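You operate a simulated robot arm through the tools that you are given. There is no shell and no other tool.

The job below is to be done with a simulated robot arm. You get a single attempt, and the scene is never put back.

## Task
Give the blue pouch 2 pump strokes, then dunk it under the grid.
Fine: Vent before the seal lever goes back; leave it in the trough with the grid shut. Where these are worked on the way, their far stop is far enough and under half their travel is too little: seal lever.

It is judged by the outcome, as a careful person would: the job done as asked, and still so three seconds after it is handed in. It fails if anything else is knocked over, pushed out of place, dropped, spilled or broken. Lids that push on must go on centred and level and be pressed home; caps that screw on are set level and turned clockwise until they are tight.

## Robot
A 7-joint arm with a two-finger parallel gripper, fixed in place. Base frame: the origin is at the foot of the arm, x ahead of it, y to its left, z up. Lengths are in m, angles in degrees, forces in N, time in s.
Its first joint turns from -149.0 to 149.0 degrees. Payload 3.43 kg.
The TCP is the grasp point between the finger pads, 0.03 m short of the fingertips. In the tool frame z runs along the fingers and y along their closing line. Largest opening 0.094 m; finger width 0.028, thickness 0.01; the body of the gripper, 0.05 by 0.096 m, starts 0.055 m behind the TCP.
Orientation is that of the tool frame in the base frame, as a unit quaternion [w, x, y, z]. With the fingers straight down and closing along the base's y, the tool's x points along the base's -x, its y along +y and its z along -z.

## Interface
- The arm moves only by the tool apply_moves. Its arguments are lists of equal length, an entry for each row: "translation": the shift along the tool's x, y, z in m, a list of three; "rotation": the turn, a rotation vector about the tool's x, y, z in degrees, a list of three; "fingers": the finger opening in m, from 0 to 0.094. In form: {"translation": [[dx, dy, dz], ...], "rotation": [[ax, ay, az], ...], "fingers": [fingers, ...]}. A call has 1 to 20 rows; each row is the pose to reach, as a shift and turn from the pose commanded when the call began, along the tool's axes at that moment. A row lasts 0.2 s, in which the tool goes at most 0.05 m and 8.6 degrees; a call with a longer step from one row to the next is refused whole, and so is a gripper value outside its range. A pose out of reach is approached as far as the arm can. The call stops where the force on the tool passes 90 N (or 10 N more than at its start, if that is more) or the arm is blocked; 0.2 s more then pass. Each finger travels about 0.045 m/s and halts on what it meets, pressing with about 38 N; the grip force reading is that of the motor and also rises with nothing between the fingers. The clock runs only during rows and for 0.2 s after the last one: add rows that repeat a pose to give the fingers time. It gives the time, the measured TCP pose, the force on the tool (base axes), the opening and the grip force at its end, in the units of the frame above (readings bear some noise), with the torque about the TCP (base axes, N m) and any sound that the robot's microphone picked up.
- Cameras (640 x 400 px; columns grow to the right, rows downward): "scene" is fixed at [0.0487, -0.6495, 1.4834]; the picture's right is [0.24, -0.97, 0.00], its down [-0.72, -0.18, -0.67] and it looks along [0.65, 0.16, -0.74] (base axes); focal length 317 px, centre (320, 200). "wrist" rides on the gripper at [0.076, 0.014, -0.102] in the tool frame; the picture's right is [-0.18, 0.98, 0.00], its down [-0.75, -0.14, -0.64] and it looks along [-0.63, -0.12, 0.77] (tool axes); focal length 243 px, centre (320, 200). There is no depth. A picture from a camera that has moved, and an enlarged one, comes with that camera's place and axes in the base frame and with its lens.
- snapshot(camera): a new picture of that camera. No time passes.
- zoom(camera, box): a new picture of the part [left, top, right, bottom] of that camera's present view, enlarged. No time passes.
- close_job(): hands the job in; it is judged then, once.

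Places have to be worked out from the pictures, the camera data and where the tool is seen. Open the gripper and draw the arm clear of the work before you hand the job in, unless the task says otherwise.

The tools are called after "Request:" as a command line: name --argument value ..., lists and objects as JSON in quotes. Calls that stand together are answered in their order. apply_moves: Moves the arm, as the interface text tells. Its arguments: {"type":"object","properties":{"translation":{"type":"array"},"rotation":{"type":"array"},"fingers":{"type":"array"}},"required":["translation","rotation","fingers"]} The other tools are called the same way: snapshot (camera) takes a picture; zoom (camera, box) takes an enlarged picture of a part of a camera's view; close_job () hands the job in.

At the start:

```text
time: 0.0
ee_pos: [0.2499, -0.0005, 0.4327]
orientation: [-0.292, 0.002, 0.956, 0.0]
ft_force: [-0.6, -0.5, 0.2]
ft_torque: [-0.02, 0.0, -0.04]
opening: 0.0939
grip_force: 0.0
```

scene: 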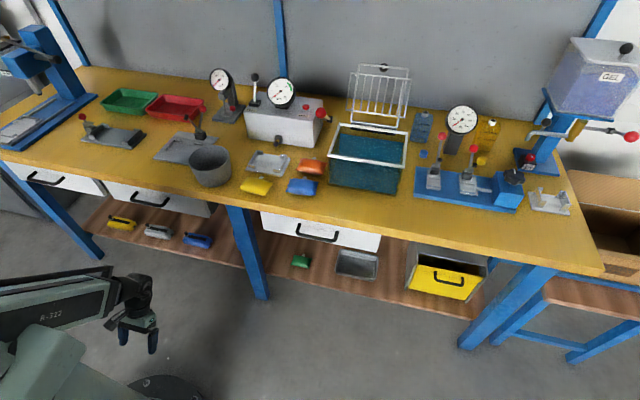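
wrist: 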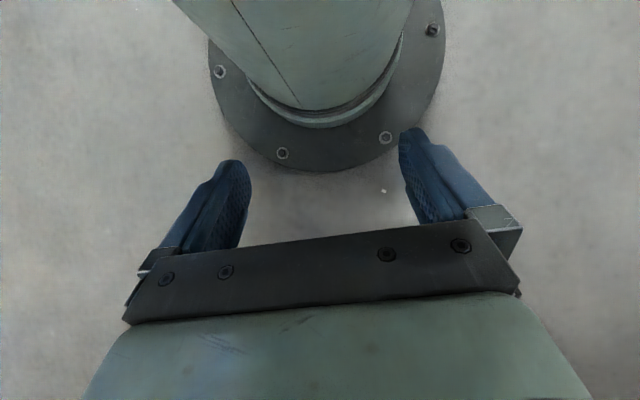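

The scene shows a bench with several fixtures, including a blue pouch near a tray, a trough of water with a raised grid, and some gauges. I'll zoom in before moving anything.

Request:
zoom --camera "scene" --box '[200, 60, 340, 210]'

Request:
zoom --camera "scene" --box '[310, 50, 430, 210]'

Request:
zoom --camera "scene" --box '[400, 90, 580, 220]'

Request:
zoom --camera "scene" --box '[60, 60, 240, 200]'

Request:
zoom --camera "scene" --box '[500, 20, 640, 220]'

```text
2.67 times, centred on (270, 135) of scene
camera zoom: at [0.0487, -0.6495, 1.4834], right [0.24, -0.97, 0.0], down [-0.72, -0.18, -0.67], along [0.65, 0.16, -0.74], focal length 846 px, centre (453, 373)
```

zoom: 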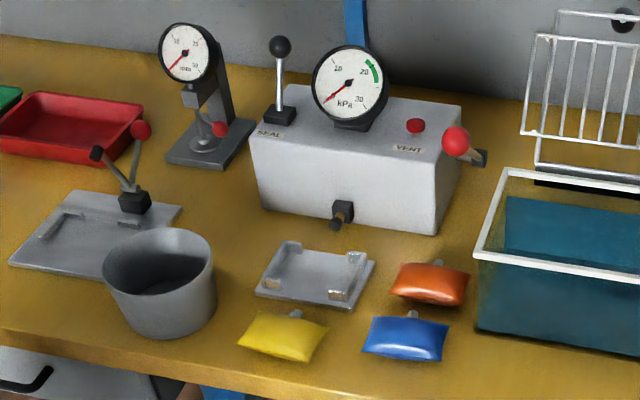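

```text
2.50 times, centred on (370, 130) of scene
camera zoom: at [0.0487, -0.6495, 1.4834], right [0.24, -0.97, 0.0], down [-0.72, -0.18, -0.67], along [0.65, 0.16, -0.74], focal length 793 px, centre (195, 375)
```

zoom: 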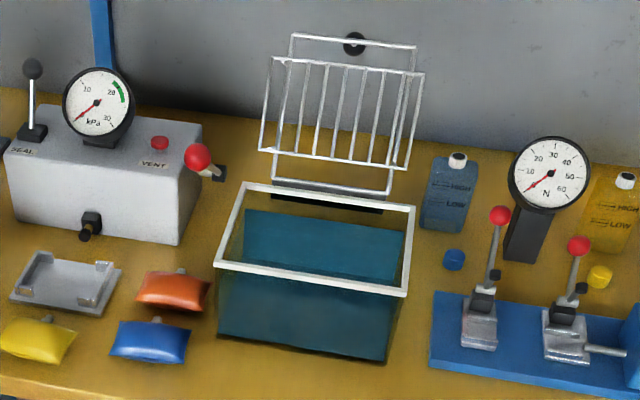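

```text
3.08 times, centred on (490, 155) of scene
camera zoom: at [0.0487, -0.6495, 1.4834], right [0.24, -0.97, 0.0], down [-0.72, -0.18, -0.67], along [0.65, 0.16, -0.74], focal length 976 px, centre (-203, 338)
```

zoom: 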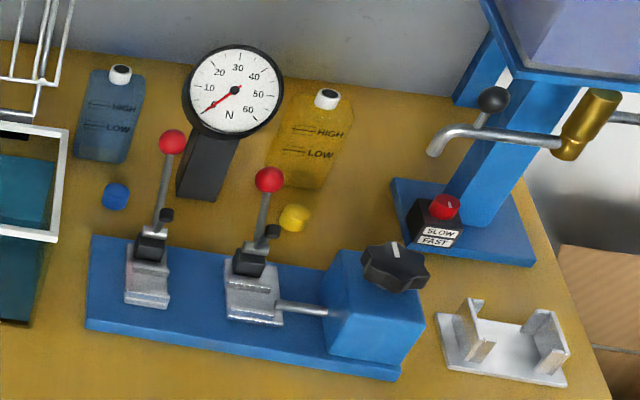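

```text
2.86 times, centred on (150, 130) of scene
camera zoom: at [0.0487, -0.6495, 1.4834], right [0.24, -0.97, 0.0], down [-0.72, -0.18, -0.67], along [0.65, 0.16, -0.74], focal length 906 px, centre (806, 400)
```

zoom: 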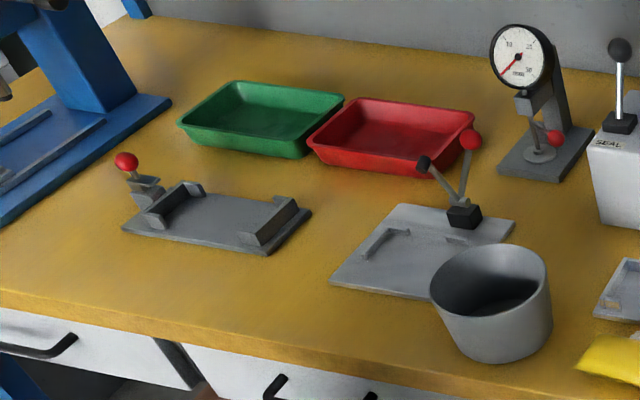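

```text
2.00 times, centred on (570, 120) of scene
camera zoom: at [0.0487, -0.6495, 1.4834], right [0.24, -0.97, 0.0], down [-0.72, -0.18, -0.67], along [0.65, 0.16, -0.74], focal length 634 px, centre (-180, 360)
```

zoom: 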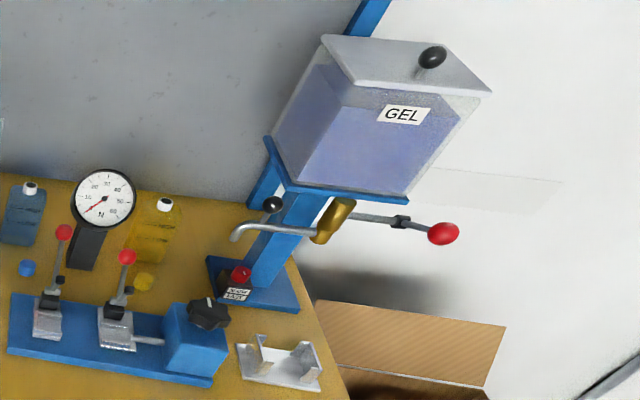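

The bench has a kPa test box with a SEAL lever, a VENT button, a pump handle with a red ball, and a front nozzle. A nest sits in front of it, and the blue pouch is to the right of the nest. I'll raise the arm and turn the tool straight down so the wrist camera gives a second viewpoint.

Request:
apply_moves --translation '[[0.0127, 0, -0.0457], [0.0254, 0, -0.0914], [0.0381, 0, -0.1371], [0.0508, 0, -0.1828], [0.0635, 0, -0.2285], [0.0762, 0, -0.2742], [0.0889, 0, -0.3199], [0.1016, 0, -0.3656], [0.1143, 0, -0.4113], [0.127, 0, -0.457], [0.127, 0, -0.457]]' --rotation '[[0, -3.4, 0], [0, -6.8, 0], [0, -10.2, 0], [0, -13.6, 0], [0, -17, 0], [0, -20.4, 0], [0, -23.8, 0], [0, -27.2, 0], [0, -30.6, 0], [0, -34, 0], [0, -34, 0]]' --fingers '[0.094, 0.094, 0.094, 0.094, 0.094, 0.094, 0.094, 0.094, 0.094, 0.094, 0.094]'

```text
time: 2.4
ee_pos: [0.5458, -0.0013, 0.9081]
orientation: [0.001, 0.003, 1.0, -0.002]
ft_force: [-0.1, 0.1, -0.4]
ft_torque: [-0.03, -0.03, 0.04]
opening: 0.094
grip_force: 0.0
out of reach, approached as far as the arm can: row 1, 2, 3, 4, 5, 6, 7, 8, 9, 10, 11
```

The arm is up with the tool straight down at x≈0.546, but it reported the pose as out of reach. I'll look from here.

Request:
snapshot --camera "wrist"

Request:
snapshot --camera "scene"

```text
taken
camera wrist: at [0.4711, 0.0135, 1.0102], right [0.19, 0.98, 0.0], down [0.75, -0.14, 0.64], along [0.63, -0.12, -0.77], focal length 243 px, centre (320, 200)
```

wrist: 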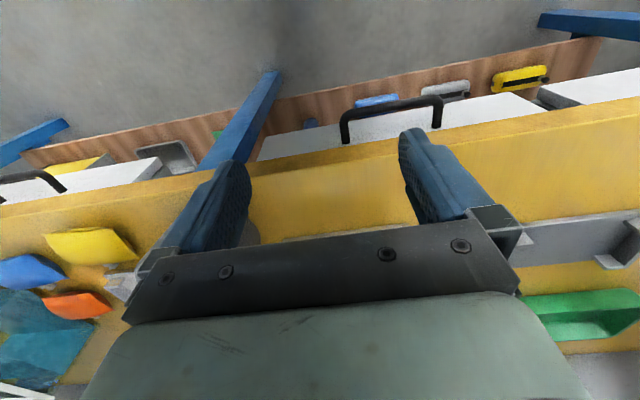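

```text
taken
```

scene: 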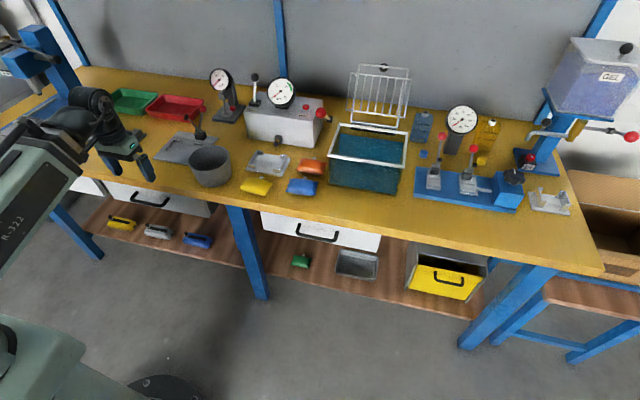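

By triangulating the yellow pouch in both views I put the bench surface at about z=0.80, with the blue pouch near (0.68, -0.435). I'll move up and sideways, pitching the tool forward to see the test box better.

Request:
apply_moves --translation '[[-0.0144, -0.036, -0.0225], [-0.0288, -0.0725, -0.045], [-0.0431, -0.1088, -0.0675], [-0.0575, -0.145, -0.09], [-0.0719, -0.181, -0.1125], [-0.0863, -0.2175, -0.135], [-0.1, -0.254, -0.1575], [-0.115, -0.29, -0.18]]' --rotation '[[0, -3, 0], [0, -6, 0], [0, -9, 0], [0, -12, 0], [0, -15, 0], [0, -18, 0], [0, -22, 0], [0, -25, 0]]' --fingers '[0.094, 0.094, 0.094, 0.094, 0.094, 0.094, 0.094, 0.094]'

Request:
snapshot --camera "wrist"

```text
time: 4.2
ee_pos: [0.6641, -0.2879, 1.0902]
orientation: [0.219, 0.002, 0.976, -0.001]
ft_force: [0.1, -0.1, -0.5]
ft_torque: [-0.02, 0.0, -0.04]
opening: 0.0941
grip_force: 0.1
```

```text
taken
camera wrist: at [0.5523, -0.2737, 1.1521], right [0.17, 0.98, 0.08], down [0.41, -0.14, 0.9], along [0.9, -0.12, -0.42], focal length 243 px, centre (320, 200)
```

wrist: 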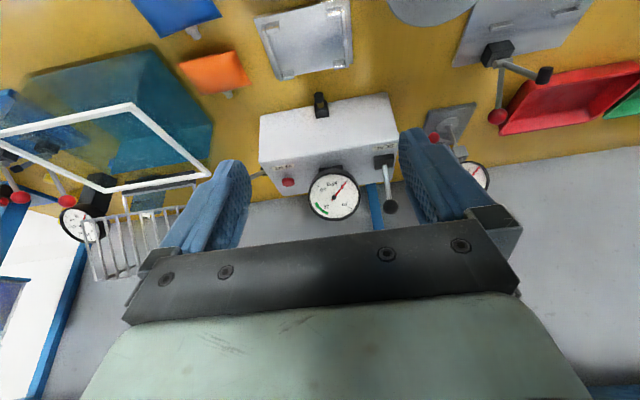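

The commanded pose follows the pose actually reached, and this view shows the box between the fingers. I'll zoom in on the details.

Request:
zoom --camera "wrist" --box '[240, 80, 420, 225]'

Request:
zoom --camera "wrist" --box '[120, 0, 380, 120]'

Request:
zoom --camera "wrist" --box '[0, 60, 240, 290]'

```text
2.76 times, centred on (330, 152) of wrist
camera zoom: at [0.5523, -0.2737, 1.1521], right [0.17, 0.98, 0.08], down [0.41, -0.14, 0.9], along [0.9, -0.12, -0.42], focal length 669 px, centre (292, 331)
```

zoom: 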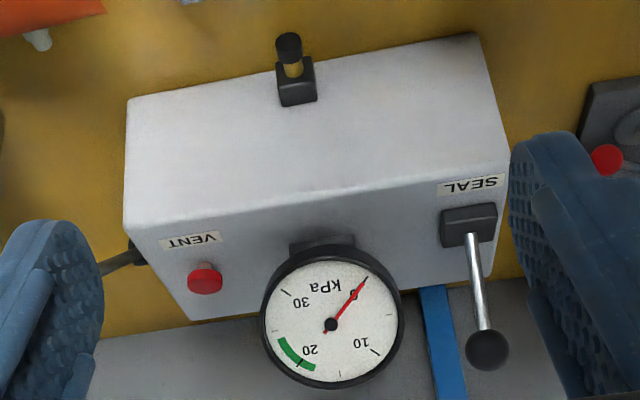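

```text
2.46 times, centred on (250, 60) of wrist
camera zoom: at [0.5523, -0.2737, 1.1521], right [0.17, 0.98, 0.08], down [0.41, -0.14, 0.9], along [0.9, -0.12, -0.42], focal length 597 px, centre (492, 545)
```

zoom: 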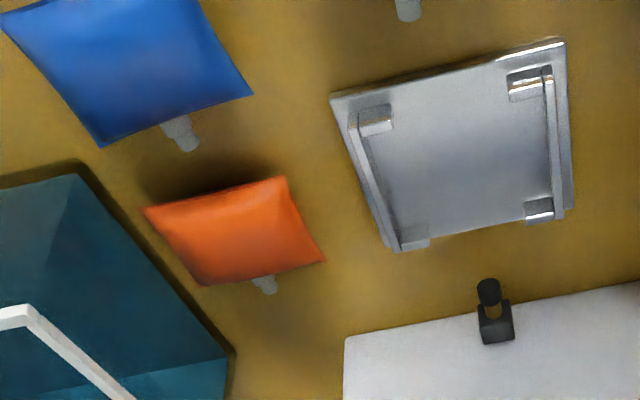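

```text
1.74 times, centred on (120, 175) of wrist
camera zoom: at [0.5523, -0.2737, 1.1521], right [0.17, 0.98, 0.08], down [0.41, -0.14, 0.9], along [0.9, -0.12, -0.42], focal length 422 px, centre (668, 244)
```

zoom: 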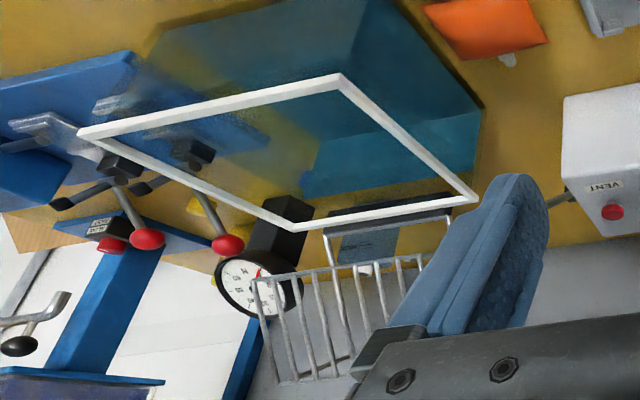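

Next I need the pump handle, which a finger hides in this view. I'll shift the arm about 0.14 m toward -y, keeping the same tilt.

Request:
apply_moves --translation '[[0, -0.045, 0], [0, -0.09, 0], [0, -0.14, 0], [0, -0.14, 0]]' --rotation '[[0, 0, 0], [0, 0, 0], [0, 0, 0], [0, 0, 0]]' --fingers '[0.094, 0.094, 0.094, 0.094]'

Request:
snapshot --camera "wrist"

Request:
zoom --camera "wrist" --box '[240, 60, 440, 225]'

Request:
zoom --camera "wrist" --box '[0, 60, 250, 260]'

Request:
zoom --camera "wrist" --box '[160, 0, 480, 110]'

```text
time: 5.2
ee_pos: [0.6635, -0.4285, 1.0911]
orientation: [0.217, 0.001, 0.976, -0.001]
ft_force: [0.7, 0.5, 0.5]
ft_torque: [0.01, -0.01, 0.0]
opening: 0.0941
grip_force: 0.1
```

```text
taken
camera wrist: at [0.552, -0.4142, 1.1523], right [0.17, 0.98, 0.08], down [0.41, -0.14, 0.9], along [0.9, -0.12, -0.43], focal length 243 px, centre (320, 200)
```

wrist: 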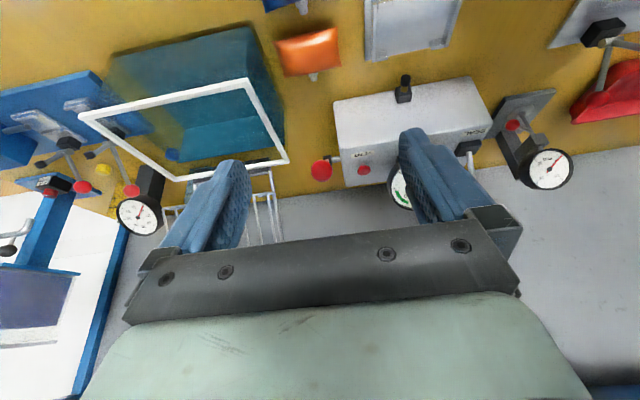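

```text
2.42 times, centred on (340, 142) of wrist
camera zoom: at [0.552, -0.4142, 1.1523], right [0.17, 0.98, 0.08], down [0.41, -0.14, 0.9], along [0.9, -0.12, -0.43], focal length 588 px, centre (272, 339)
```

zoom: 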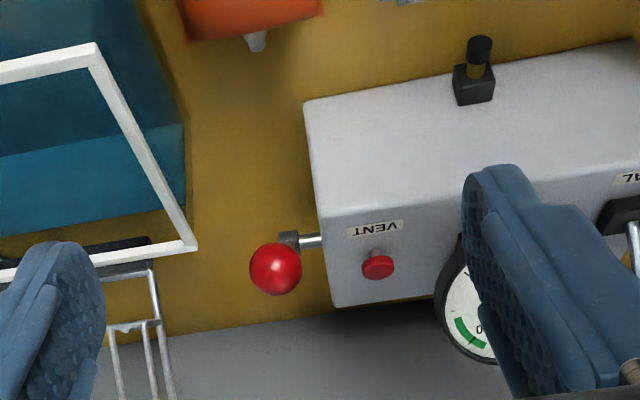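

```text
2.00 times, centred on (125, 160) of wrist
camera zoom: at [0.552, -0.4142, 1.1523], right [0.17, 0.98, 0.08], down [0.41, -0.14, 0.9], along [0.9, -0.12, -0.43], focal length 485 px, centre (710, 280)
```

zoom: 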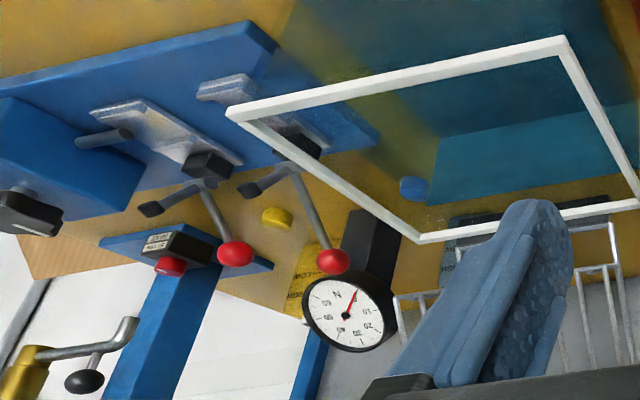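

```text
2.00 times, centred on (320, 55) of wrist
camera zoom: at [0.552, -0.4142, 1.1523], right [0.17, 0.98, 0.08], down [0.41, -0.14, 0.9], along [0.9, -0.12, -0.43], focal length 485 px, centre (320, 490)
```

zoom: 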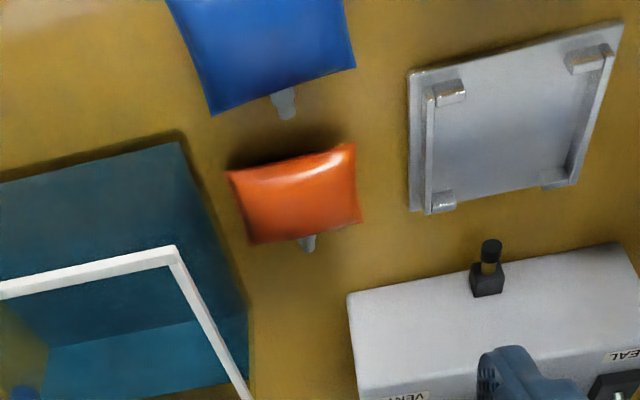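

The pump is a lever whose ball is near (0.87, -0.45, 0.95), with the pivot hub behind it near (1.0, -0.45, 0.84). VENT is near (0.943, -0.381, 0.915), and the seal ball near (0.96, -0.205, 0.988) leans back. Now I'll take a straight-down look at the pouch, nest and nozzle.

Request:
apply_moves --translation '[[0.0095, 0.015, 0.0204], [0.019, 0.03, 0.0408], [0.0285, 0.045, 0.0611], [0.038, 0.06, 0.0815], [0.038, 0.06, 0.0815]]' --rotation '[[0, 6.3, 0], [0, 12.6, 0], [0, 18.9, 0], [0, 25, 0], [0, 25, 0]]' --fingers '[0.094, 0.094, 0.094, 0.094, 0.094]'

Request:
snapshot --camera "wrist"

Request:
zoom --camera "wrist" --box '[180, 30, 460, 205]'

Request:
snapshot --camera "scene"

```text
time: 6.4
ee_pos: [0.6648, -0.3694, 1.0038]
orientation: [0.002, 0.002, 1.0, -0.001]
ft_force: [0.7, 0.6, 0.2]
ft_torque: [0.01, 0.0, 0.0]
opening: 0.0941
grip_force: 0.0
```

```text
taken
camera wrist: at [0.5877, -0.3547, 1.1059], right [0.19, 0.98, 0.0], down [0.75, -0.14, 0.64], along [0.63, -0.12, -0.77], focal length 243 px, centre (320, 200)
```

wrist: 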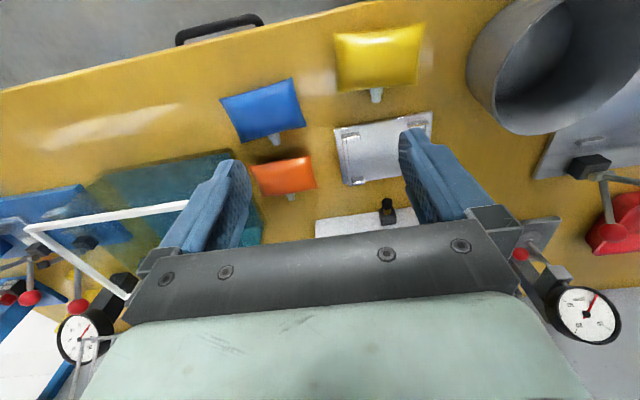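

```text
2.29 times, centred on (320, 118) of wrist
camera zoom: at [0.5877, -0.3547, 1.1059], right [0.19, 0.98, 0.0], down [0.75, -0.14, 0.64], along [0.63, -0.12, -0.77], focal length 555 px, centre (320, 389)
```

zoom: 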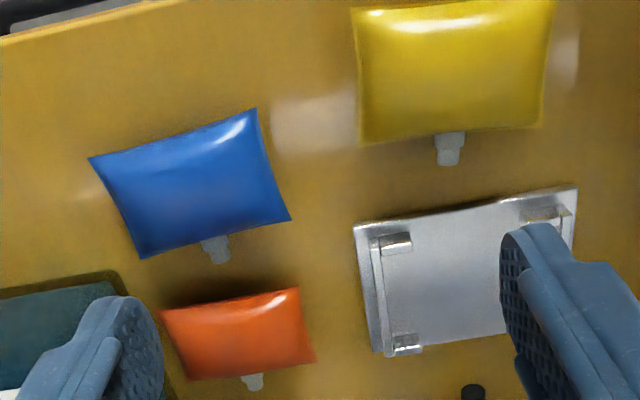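

```text
taken
```

scene: 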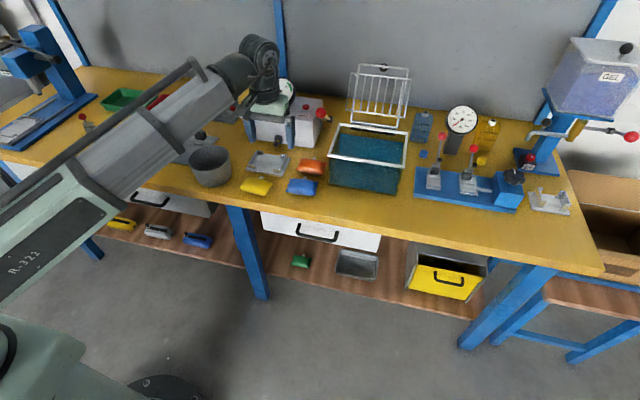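

Both the pouch and the nest are visible here. The pouch measures about 0.058 (x) by 0.092 (y) with its spout toward +x. I'll zoom tightly to see the rail heights and thicknesses before choosing a grasp.

Request:
zoom --camera "wrist" --box '[325, 95, 445, 235]'

Request:
zoom --camera "wrist" --box '[205, 65, 325, 150]'

Request:
zoom --camera "scene" --box '[230, 135, 330, 200]'

Request:
zoom --camera "scene" --box '[325, 50, 425, 140]'

```text
2.86 times, centred on (385, 165) of wrist
camera zoom: at [0.5877, -0.3547, 1.1059], right [0.19, 0.98, 0.0], down [0.75, -0.14, 0.64], along [0.63, -0.12, -0.77], focal length 693 px, centre (134, 300)
```

zoom: 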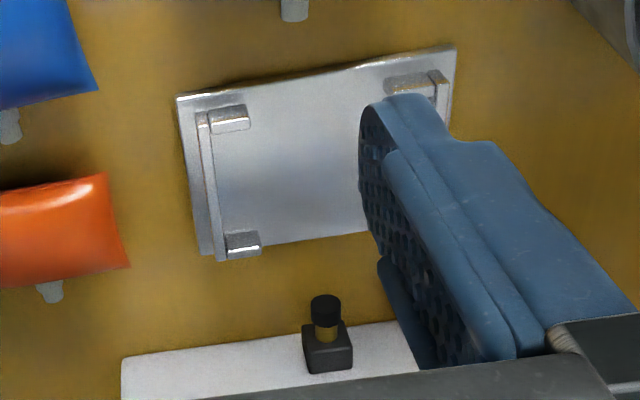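

```text
4.71 times, centred on (265, 108) of wrist
camera zoom: at [0.5877, -0.3547, 1.1059], right [0.19, 0.98, 0.0], down [0.75, -0.14, 0.64], along [0.63, -0.12, -0.77], focal length 1142 px, centre (579, 635)
```

zoom: 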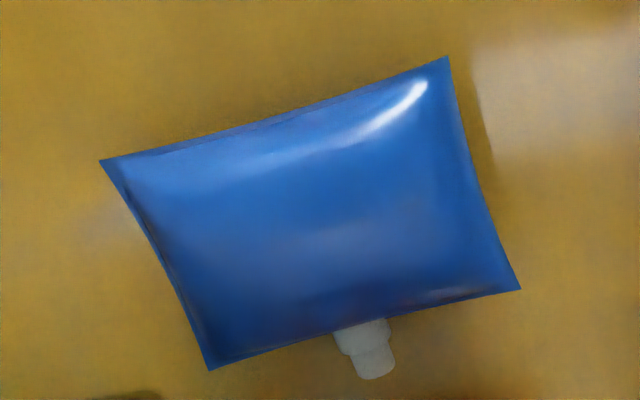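

```text
6.15 times, centred on (280, 168) of scene
camera zoom: at [0.0487, -0.6495, 1.4834], right [0.24, -0.97, 0.0], down [-0.72, -0.18, -0.67], along [0.65, 0.16, -0.74], focal length 1952 px, centre (566, 400)
```

zoom: 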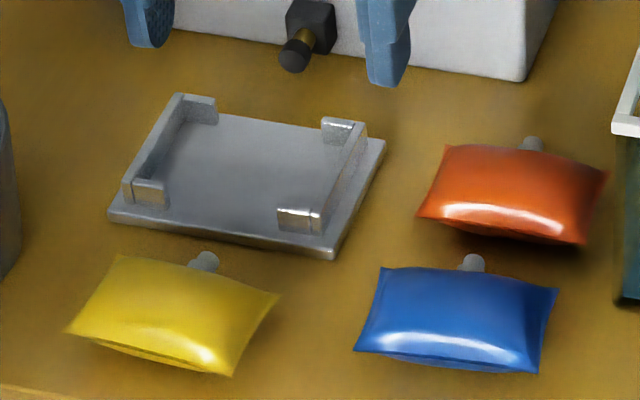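

```text
4.44 times, centred on (375, 95) of scene
camera zoom: at [0.0487, -0.6495, 1.4834], right [0.24, -0.97, 0.0], down [-0.72, -0.18, -0.67], along [0.65, 0.16, -0.74], focal length 1410 px, centre (76, 667)
```

zoom: 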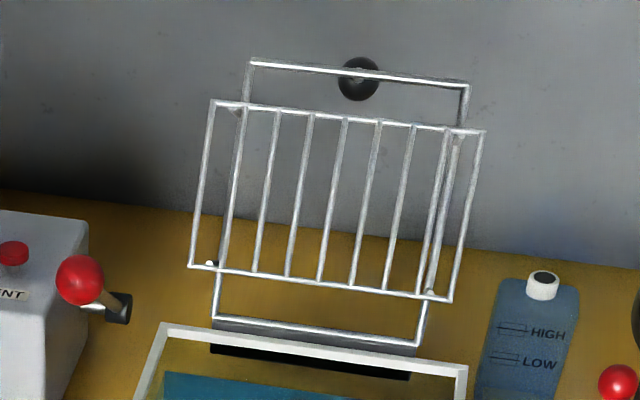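

The nest has side rails and corner tabs, with open gaps in the middle of its front and back. I'll go in closer over the nest to measure those gaps and the nozzle.

Request:
apply_moves --translation '[[-0.0117, 0.0273, 0.0247], [-0.0233, 0.0547, 0.0493], [-0.035, 0.082, 0.074], [-0.035, 0.082, 0.074]]' --rotation '[[0, 0, 0], [0, 0, 0], [0, 0, 0], [0, 0, 0]]' --fingers '[0.094, 0.094, 0.094, 0.094]'

Request:
snapshot --camera "wrist"

Request:
zoom --camera "wrist" --box '[240, 80, 420, 225]'

```text
time: 7.4
ee_pos: [0.7014, -0.287, 0.9296]
orientation: [0.002, 0.002, 1.0, -0.001]
ft_force: [0.2, -0.6, 0.2]
ft_torque: [0.01, 0.0, 0.03]
opening: 0.0939
grip_force: 0.0
```

```text
taken
camera wrist: at [0.6255, -0.2731, 1.0323], right [0.19, 0.98, 0.0], down [0.75, -0.14, 0.64], along [0.63, -0.12, -0.76], focal length 243 px, centre (320, 200)
```

wrist: 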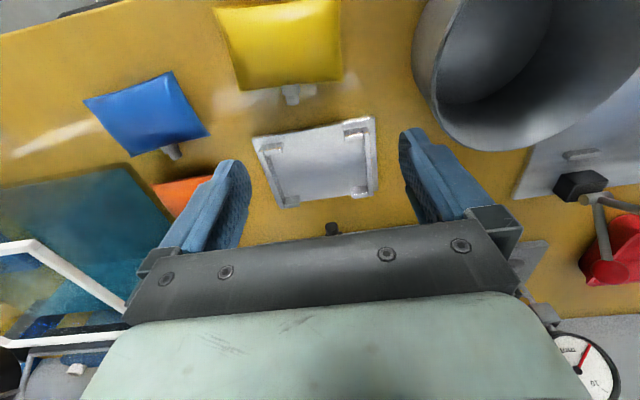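

```text
2.76 times, centred on (330, 152) of wrist
camera zoom: at [0.6255, -0.2731, 1.0323], right [0.19, 0.98, 0.0], down [0.75, -0.14, 0.64], along [0.63, -0.12, -0.76], focal length 669 px, centre (292, 331)
```

zoom: 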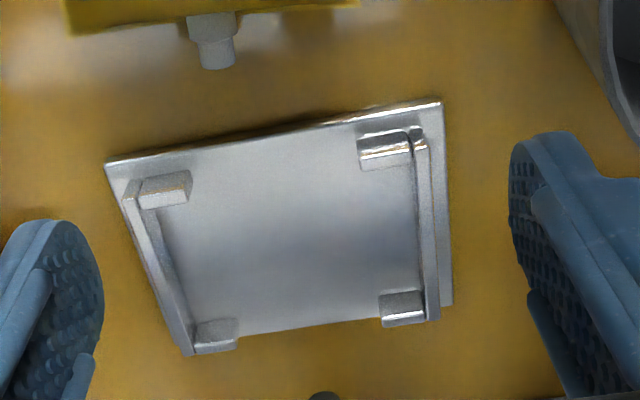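

The nest interior is about 0.095 m wide in y, centred at y≈-0.298, with 0.059 m gaps between tabs. I'll take a low-angle look at the blue pouch to judge its thickness and seam height.

Request:
apply_moves --translation '[[0.0087, -0.0161, 0.0], [0.0174, -0.0323, 0.005], [0.0261, -0.0484, 0.01], [0.0349, -0.0646, 0.015], [0.0436, -0.0807, 0.02], [0.0523, -0.0969, 0.025], [0.061, -0.113, 0.03], [0.061, -0.113, 0.03]]' --rotation '[[0, -7.1, 0], [0, -14.3, 0], [0, -21.4, 0], [0, -28.6, 0], [0, -35.7, 0], [0, -42.9, 0], [0, -50, 0], [0, -50, 0]]' --fingers '[0.094, 0.094, 0.094, 0.094, 0.094, 0.094, 0.094, 0.094]'

Request:
snapshot --camera "wrist"

Request:
zoom --camera "wrist" --box '[240, 30, 440, 180]'

```text
time: 9.2
ee_pos: [0.6396, -0.3987, 0.8985]
orientation: [0.424, 0.003, 0.906, -0.003]
ft_force: [0.5, -0.3, -0.8]
ft_torque: [0.01, 0.01, 0.01]
opening: 0.094
grip_force: 0.1
```

```text
taken
camera wrist: at [0.513, -0.3844, 0.9067], right [0.12, 0.98, 0.14], down [-0.01, -0.14, 0.99], along [0.99, -0.12, -0.01], focal length 243 px, centre (320, 200)
```

wrist: 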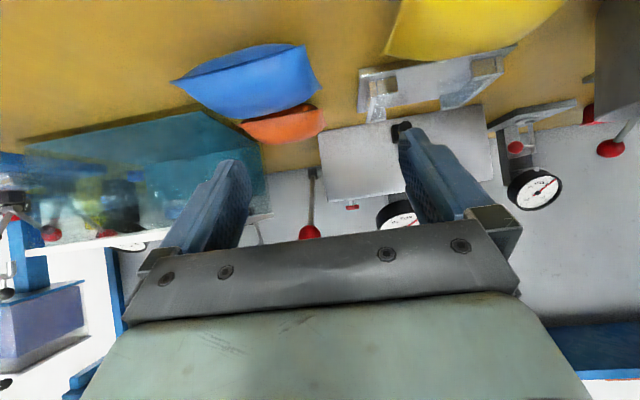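

```text
2.67 times, centred on (340, 105) of wrist
camera zoom: at [0.513, -0.3844, 0.9067], right [0.12, 0.98, 0.14], down [-0.01, -0.14, 0.99], along [0.99, -0.12, -0.01], focal length 647 px, centre (267, 453)
```

zoom: 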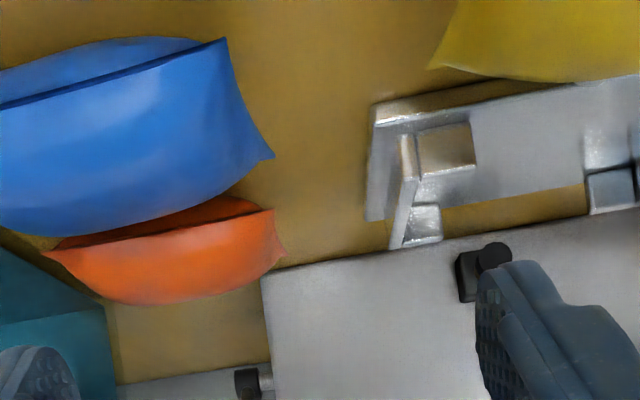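

The pouch is a pillow about 0.035 m thick, and its seam sits at about the height of the nest tabs. I plan to grip it front-to-back along x, offset sideways to miss the spout. First I level the tool and raise it.

Request:
apply_moves --translation '[[-0.0124, -0.0029, -0.003], [-0.0249, -0.0057, -0.006], [-0.0373, -0.0086, -0.009], [-0.0497, -0.0114, -0.012], [-0.0621, -0.0143, -0.015], [-0.0746, -0.0171, -0.018], [-0.087, -0.02, -0.0208], [-0.087, -0.02, -0.0208]]' --rotation '[[0, 7.1, 0], [0, 14.3, 0], [0, 21.4, 0], [0, 28.6, 0], [0, 35.7, 0], [0, 42.9, 0], [0, 50, 0], [0, 50, 0]]' --fingers '[0.094, 0.094, 0.094, 0.094, 0.094, 0.094, 0.094, 0.094]'

Request:
apply_moves --translation '[[0, 0, 0], [0, 0, 0], [0, 0, 0], [0, 0, 0], [0, 0, 0], [0, 0, 0], [0, 0, 0], [0, 0, 0], [0, 0, 0], [0, 0, 0], [0, 0, 0]]' --rotation '[[0, 0, 8.55], [0, 0, 17.1], [0, 0, 25.65], [0, 0, 34.2], [0, 0, 42.75], [0, 0, 51.3], [0, 0, 59.85], [0, 0, 68.4], [0, 0, 76.95], [0, 0, 85.5], [0, 0, 85.5]]' --fingers '[0.094, 0.094, 0.094, 0.094, 0.094, 0.094, 0.094, 0.094, 0.094, 0.094, 0.094]'

Request:
snapshot --camera "wrist"

```text
time: 11.0
ee_pos: [0.6776, -0.4187, 0.9796]
orientation: [0.001, 0.003, 1.0, -0.001]
ft_force: [0.3, 0.2, -0.4]
ft_torque: [-0.01, 0.0, -0.01]
opening: 0.0939
grip_force: 0.1
```

```text
time: 13.4
ee_pos: [0.6773, -0.4196, 0.9791]
orientation: [0.002, 0.682, 0.732, 0.001]
ft_force: [-0.3, 0.5, 1.4]
ft_torque: [0.0, 0.01, -0.02]
opening: 0.094
grip_force: 0.0
```

```text
taken
camera wrist: at [0.6862, -0.3431, 1.0822], right [0.99, -0.11, 0.0], down [-0.09, -0.76, 0.64], along [-0.07, -0.64, -0.77], focal length 243 px, centre (320, 200)
```

wrist: 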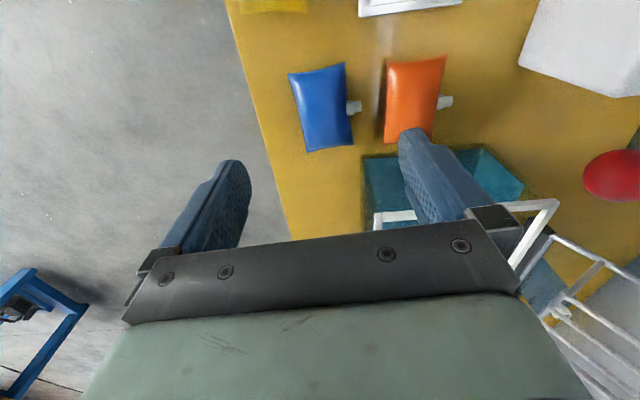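

The tool is now yawed so the fingers close along x. Blue lies between the fingers' columns, and the gap to the orange pouch is about 0.035 m. I'll zoom to confirm the blue pouch's position.

Request:
zoom --camera "wrist" --box '[270, 40, 470, 165]'

```text
3.20 times, centred on (370, 102) of wrist
camera zoom: at [0.6862, -0.3431, 1.0822], right [0.99, -0.11, 0.0], down [-0.09, -0.76, 0.64], along [-0.07, -0.64, -0.77], focal length 776 px, centre (160, 512)
```

zoom: 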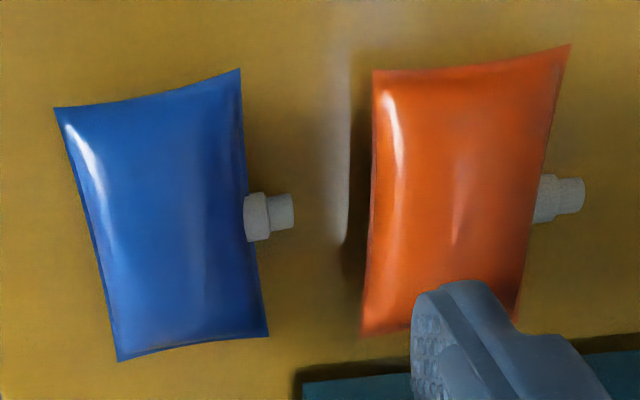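

From two views the blue centre is about (0.680, -0.441), yaw ~4.3°, and the finger line is already close to the spout-clear side. I'll narrow the opening, shift slightly and descend partway to check.

Request:
apply_moves --translation '[[0.0055, 0.001, 0.0], [0.0055, 0.001, 0.04], [0.0055, 0.001, 0.08], [0.0055, 0.001, 0.115], [0.0055, 0.001, 0.115]]' --rotation '[[0, 0, 0], [0, 0, 0], [0, 0, 0], [0, 0, 0], [0, 0, 0]]' --fingers '[0.078, 0.078, 0.078, 0.078, 0.078]'

Request:
snapshot --camera "wrist"

Request:
zoom --camera "scene" --box '[250, 130, 350, 200]'

```text
time: 14.6
ee_pos: [0.6782, -0.4134, 0.8628]
orientation: [0.002, 0.681, 0.732, 0.0]
ft_force: [-0.4, -0.5, 0.2]
ft_torque: [-0.01, -0.02, 0.03]
opening: 0.0783
grip_force: 0.1
```

```text
taken
camera wrist: at [0.688, -0.3363, 0.9658], right [0.99, -0.11, 0.0], down [-0.09, -0.76, 0.64], along [-0.07, -0.64, -0.77], focal length 243 px, centre (320, 200)
```

wrist: 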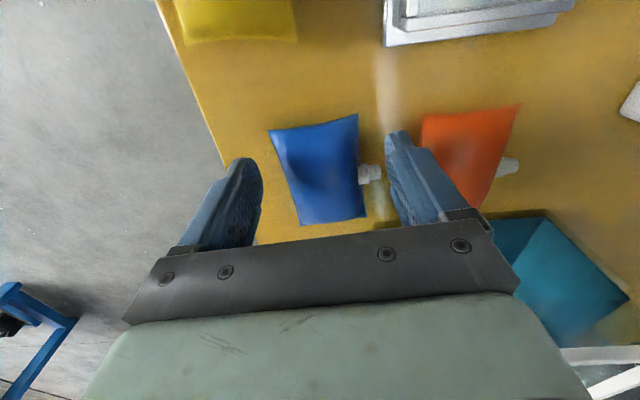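

```text
5.71 times, centred on (300, 165) of scene
camera zoom: at [0.0487, -0.6495, 1.4834], right [0.24, -0.97, 0.0], down [-0.72, -0.18, -0.67], along [0.65, 0.16, -0.74], focal length 1812 px, centre (434, 400)
```

zoom: 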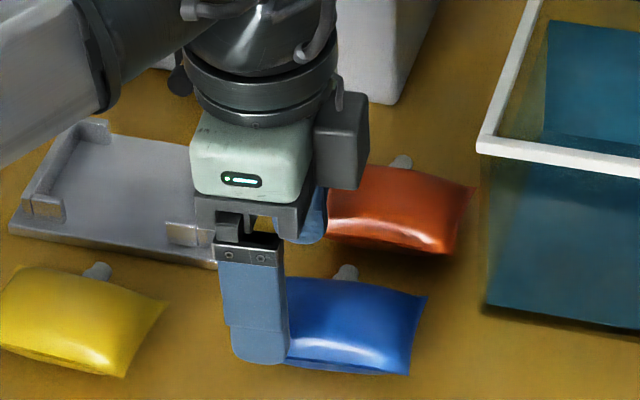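

The fingers straddle the blue pouch clear of the spout and the orange pouch. I'll descend so the tips sit just below the seam, then close gently.

Request:
apply_moves --translation '[[0, 0, 0.012], [0, 0, 0.0228], [0, 0, 0.0228], [0, 0, 0.0228], [0, 0, 0.0228], [0, 0, 0.0228], [0, 0, 0.0228]]' --rotation '[[0, 0, 0], [0, 0, 0], [0, 0, 0], [0, 0, 0], [0, 0, 0], [0, 0, 0], [0, 0, 0]]' --fingers '[0.078, 0.078, 0.07, 0.06, 0.05, 0.045, 0.045]'

Request:
zoom --camera "wrist" --box '[220, 90, 460, 240]'

Request:
zoom --camera "scene" --box '[250, 140, 350, 210]'

```text
time: 16.2
ee_pos: [0.6794, -0.412, 0.8404]
orientation: [0.002, 0.681, 0.733, 0.0]
ft_force: [0.3, -0.1, 15.5]
ft_torque: [-0.12, 0.09, 0.01]
opening: 0.0567
grip_force: 38.0
```

```text
2.67 times, centred on (340, 165) of wrist
camera zoom: at [0.6873, -0.3361, 0.9437], right [0.99, -0.11, 0.0], down [-0.09, -0.76, 0.64], along [-0.07, -0.64, -0.77], focal length 647 px, centre (267, 293)
```

zoom: 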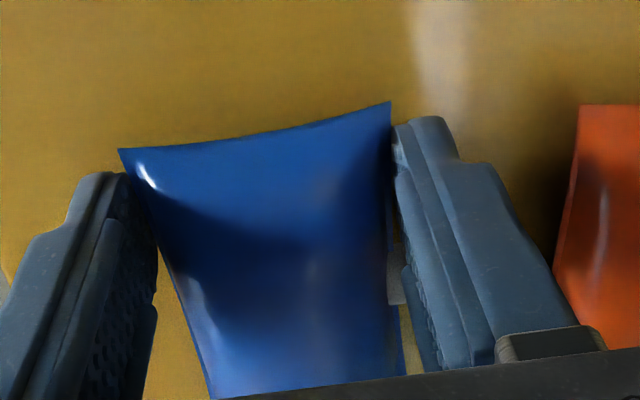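

```text
5.71 times, centred on (300, 175) of scene
camera zoom: at [0.0487, -0.6495, 1.4834], right [0.24, -0.97, 0.0], down [-0.72, -0.18, -0.67], along [0.65, 0.16, -0.74], focal length 1812 px, centre (434, 343)
```

zoom: 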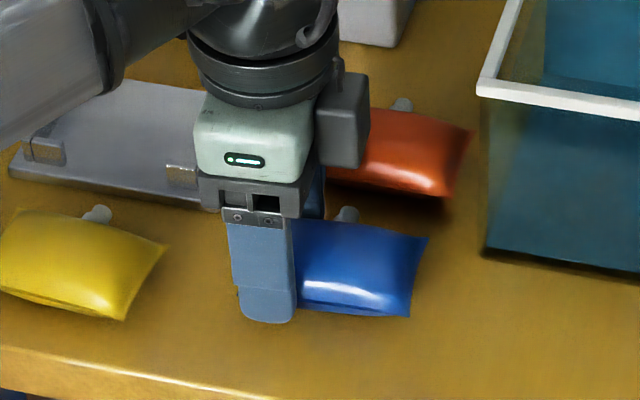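

The fingers closed to 0.0567 with 38 N, but there's 15 N of upward push, so contact may be above the seam. I'll do a small test lift.

Request:
apply_moves --translation '[[0, 0, -0.005], [0, 0, -0.012], [0, 0, -0.02], [0, 0, -0.02]]' --rotation '[[0, 0, 0], [0, 0, 0], [0, 0, 0], [0, 0, 0]]' --fingers '[0.045, 0.045, 0.045, 0.045]'

Request:
zoom --camera "wrist" --box '[220, 90, 460, 240]'

Request:
zoom --camera "scene" --box '[250, 140, 350, 210]'

```text
time: 17.2
ee_pos: [0.6785, -0.4143, 0.8623]
orientation: [0.001, 0.681, 0.733, 0.0]
ft_force: [0.7, 0.7, 0.0]
ft_torque: [0.01, -0.01, 0.0]
opening: 0.0567
grip_force: 37.6
```

```text
2.67 times, centred on (340, 165) of wrist
camera zoom: at [0.6876, -0.3377, 0.964], right [0.99, -0.11, 0.0], down [-0.09, -0.76, 0.64], along [-0.07, -0.64, -0.77], focal length 647 px, centre (267, 293)
```

zoom: 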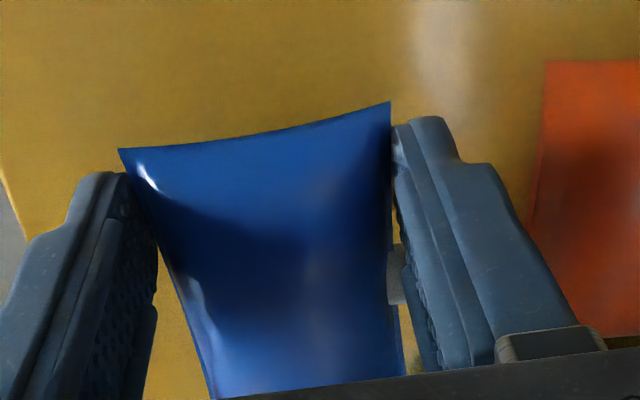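

```text
5.71 times, centred on (300, 175) of scene
camera zoom: at [0.0487, -0.6495, 1.4834], right [0.24, -0.97, 0.0], down [-0.72, -0.18, -0.67], along [0.65, 0.16, -0.74], focal length 1812 px, centre (434, 343)
```

zoom: 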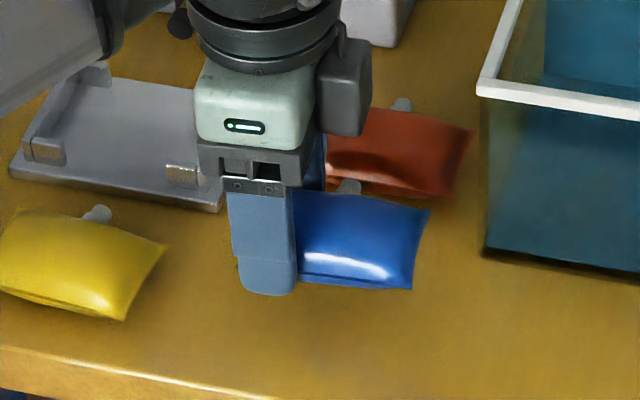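

The pouch came up with the fingers, in the same place in the wrist view, so this grip holds. I'll lift to a safe height and move over toward the nest to measure the nest again from the wrist camera.

Request:
apply_moves --translation '[[0, 0, -0.035], [0, 0, -0.07], [0, 0, -0.105], [0, 0, -0.138], [0.0276, 0.0183, -0.138], [0.0552, 0.0366, -0.138], [0.0828, 0.0549, -0.138], [0.1104, 0.0732, -0.138], [0.138, 0.0915, -0.138], [0.138, 0.0915, -0.138]]' --rotation '[[0, 0, 0], [0, 0, 0], [0, 0, 0], [0, 0, 0], [0, 0, 0], [0, 0, 0], [0, 0, 0], [0, 0, 0], [0, 0, 0], [0, 0, 0]]' --fingers '[0.045, 0.045, 0.045, 0.045, 0.045, 0.045, 0.045, 0.045, 0.045, 0.045]'

Request:
snapshot --camera "wrist"

Request:
zoom --camera "wrist" --box '[220, 20, 460, 170]'

```text
time: 19.4
ee_pos: [0.759, -0.2686, 0.9989]
orientation: [0.001, 0.681, 0.733, -0.001]
ft_force: [-1.3, -0.8, -0.5]
ft_torque: [0.02, -0.02, -0.01]
opening: 0.057
grip_force: 38.4
```

```text
taken
camera wrist: at [0.7683, -0.1912, 1.1019], right [0.99, -0.11, 0.0], down [-0.09, -0.76, 0.64], along [-0.07, -0.64, -0.77], focal length 243 px, centre (320, 200)
```

wrist: 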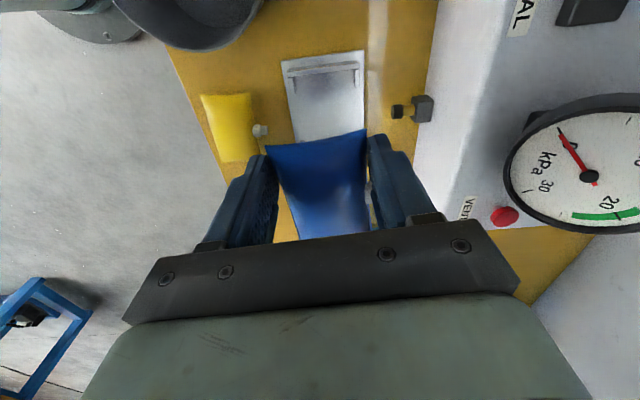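

```text
2.67 times, centred on (340, 95) of wrist
camera zoom: at [0.7683, -0.1912, 1.1019], right [0.99, -0.11, 0.0], down [-0.09, -0.76, 0.64], along [-0.07, -0.64, -0.77], focal length 647 px, centre (267, 480)
```

zoom: 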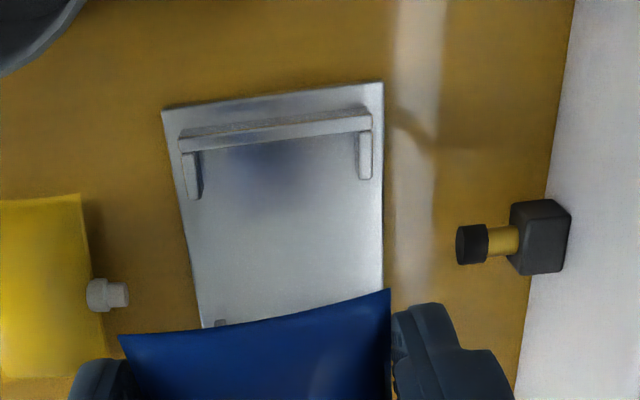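

This view puts the nest centre at about (0.764, -0.299) with yaw ~0 and the nozzle at y≈-0.30. In the hand, the pouch centre sits 0.028 m from the TCP along tool -x. I'll square up the yaw, centre over the nest, and descend to just above the tabs.

Request:
apply_moves --translation '[[-0.0025, 0.0052, 0], [-0.0025, 0.0052, 0.03], [-0.0025, 0.0052, 0.06], [-0.0025, 0.0052, 0.09], [-0.0025, 0.0052, 0.12], [-0.0025, 0.0052, 0.132], [-0.0025, 0.0052, 0.132]]' --rotation '[[0, 0, 4.2], [0, 0, 4.2], [0, 0, 4.2], [0, 0, 4.2], [0, 0, 4.2], [0, 0, 4.2], [0, 0, 4.2]]' --fingers '[0.045, 0.045, 0.045, 0.045, 0.045, 0.045, 0.045]'

Request:
snapshot --camera "wrist"

Request:
zoom --camera "scene" --box '[220, 120, 320, 190]'

```text
time: 21.0
ee_pos: [0.7649, -0.2704, 0.8662]
orientation: [0.002, 0.707, 0.707, 0.0]
ft_force: [0.2, -1.0, -0.6]
ft_torque: [0.03, 0.01, 0.01]
opening: 0.0567
grip_force: 38.0
```

```text
taken
camera wrist: at [0.7793, -0.1957, 0.9699], right [0.98, -0.18, 0.0], down [-0.14, -0.75, 0.64], along [-0.12, -0.63, -0.77], focal length 243 px, centre (320, 200)
```

wrist: 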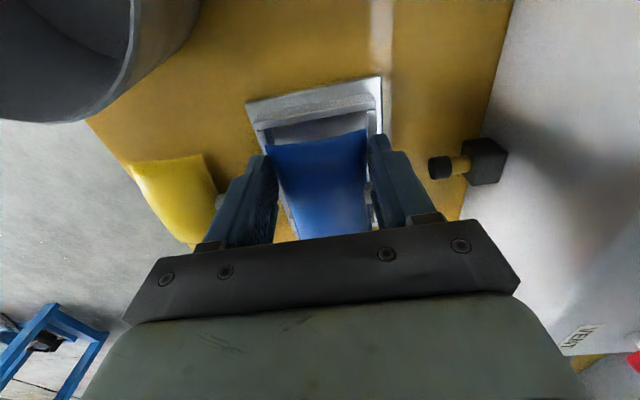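

```text
5.71 times, centred on (270, 155) of scene
camera zoom: at [0.0487, -0.6495, 1.4834], right [0.24, -0.97, 0.0], down [-0.72, -0.18, -0.67], along [0.65, 0.16, -0.74], focal length 1812 px, centre (606, 457)
```

zoom: 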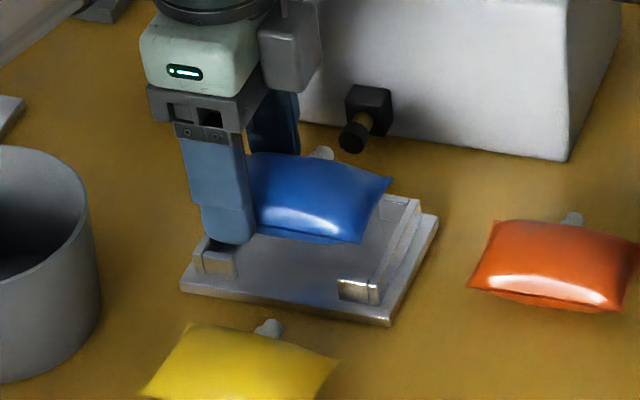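

The pouch is about 17 mm above the plate, aligned in yaw. I'll zoom in to check its lateral alignment with the rails.

Request:
zoom --camera "wrist" --box '[230, 60, 410, 240]'

Request:
zoom --camera "scene" --box '[245, 140, 295, 180]'

```text
2.22 times, centred on (320, 150) of wrist
camera zoom: at [0.7793, -0.1957, 0.9699], right [0.98, -0.18, 0.0], down [-0.14, -0.75, 0.64], along [-0.12, -0.63, -0.77], focal length 539 px, centre (320, 311)
```

zoom: 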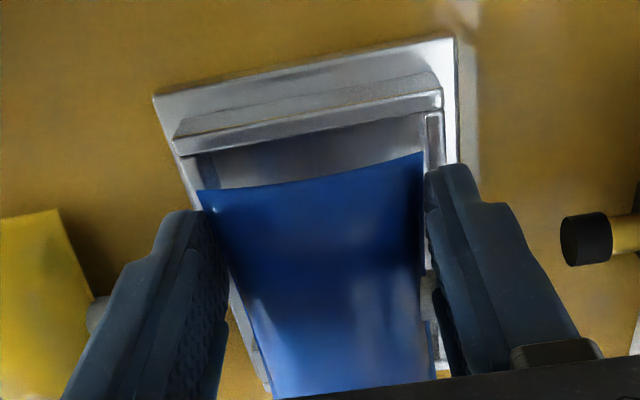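

```text
10.00 times, centred on (270, 160) of scene
camera zoom: at [0.0487, -0.6495, 1.4834], right [0.24, -0.97, 0.0], down [-0.72, -0.18, -0.67], along [0.65, 0.16, -0.74], focal length 3171 px, centre (820, 600)
```

zoom: 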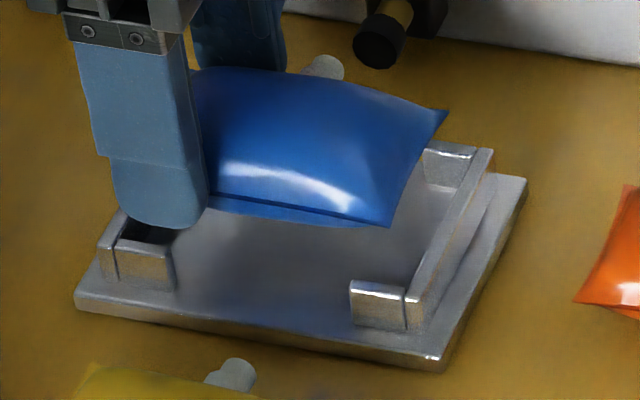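

Pouch x matches the nest, but it needs about +2.5 mm in y. I'll shift that and lower until the fingertips are just above the tabs.

Request:
apply_moves --translation '[[0.0026, 0, 0.003], [0.0026, 0, 0.006], [0.0026, 0, 0.0095], [0.0026, 0, 0.0095]]' --rotation '[[0, 0, 0], [0, 0, 0], [0, 0, 0], [0, 0, 0]]' --fingers '[0.045, 0.045, 0.045, 0.045]'

Request:
zoom --camera "scene" --box '[245, 140, 295, 180]'

Request:
zoom --camera "wrist" --box '[230, 60, 410, 240]'

```text
time: 21.9
ee_pos: [0.7652, -0.2706, 0.8642]
orientation: [0.005, 0.707, 0.707, 0.002]
ft_force: [-7.6, 0.7, 29.3]
ft_torque: [0.55, 0.36, 0.12]
opening: 0.057
grip_force: 38.0
stopped in row 4: the force on the tool passed its limit at 94 N (the readings are from after the stop); the commanded pose is now the measured one
```

```text
10.00 times, centred on (270, 160) of scene
camera zoom: at [0.0487, -0.6495, 1.4834], right [0.24, -0.97, 0.0], down [-0.72, -0.18, -0.67], along [0.65, 0.16, -0.74], focal length 3171 px, centre (820, 600)
```

zoom: 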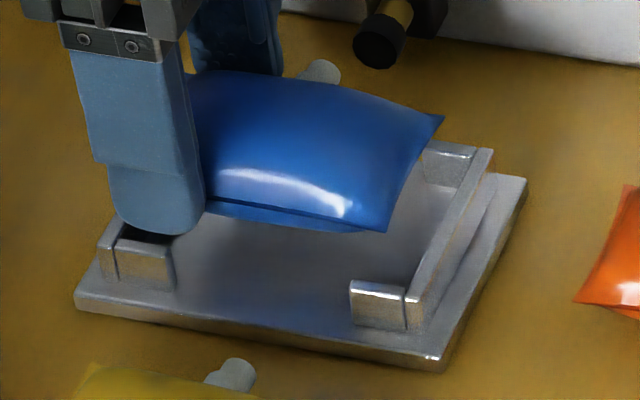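

```text
2.22 times, centred on (320, 150) of wrist
camera zoom: at [0.7789, -0.1937, 0.967], right [0.98, -0.18, 0.01], down [-0.15, -0.75, 0.64], along [-0.11, -0.63, -0.77], focal length 539 px, centre (320, 311)
```

zoom: 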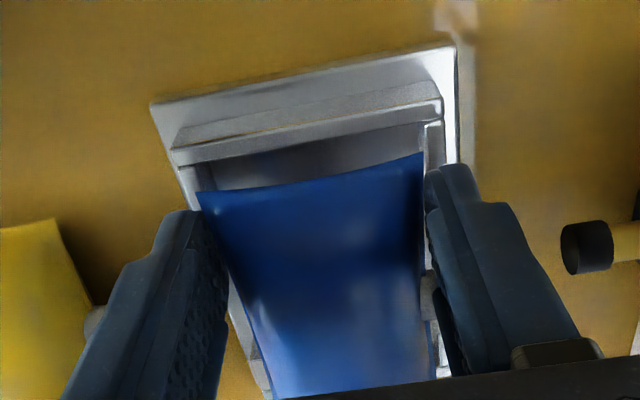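

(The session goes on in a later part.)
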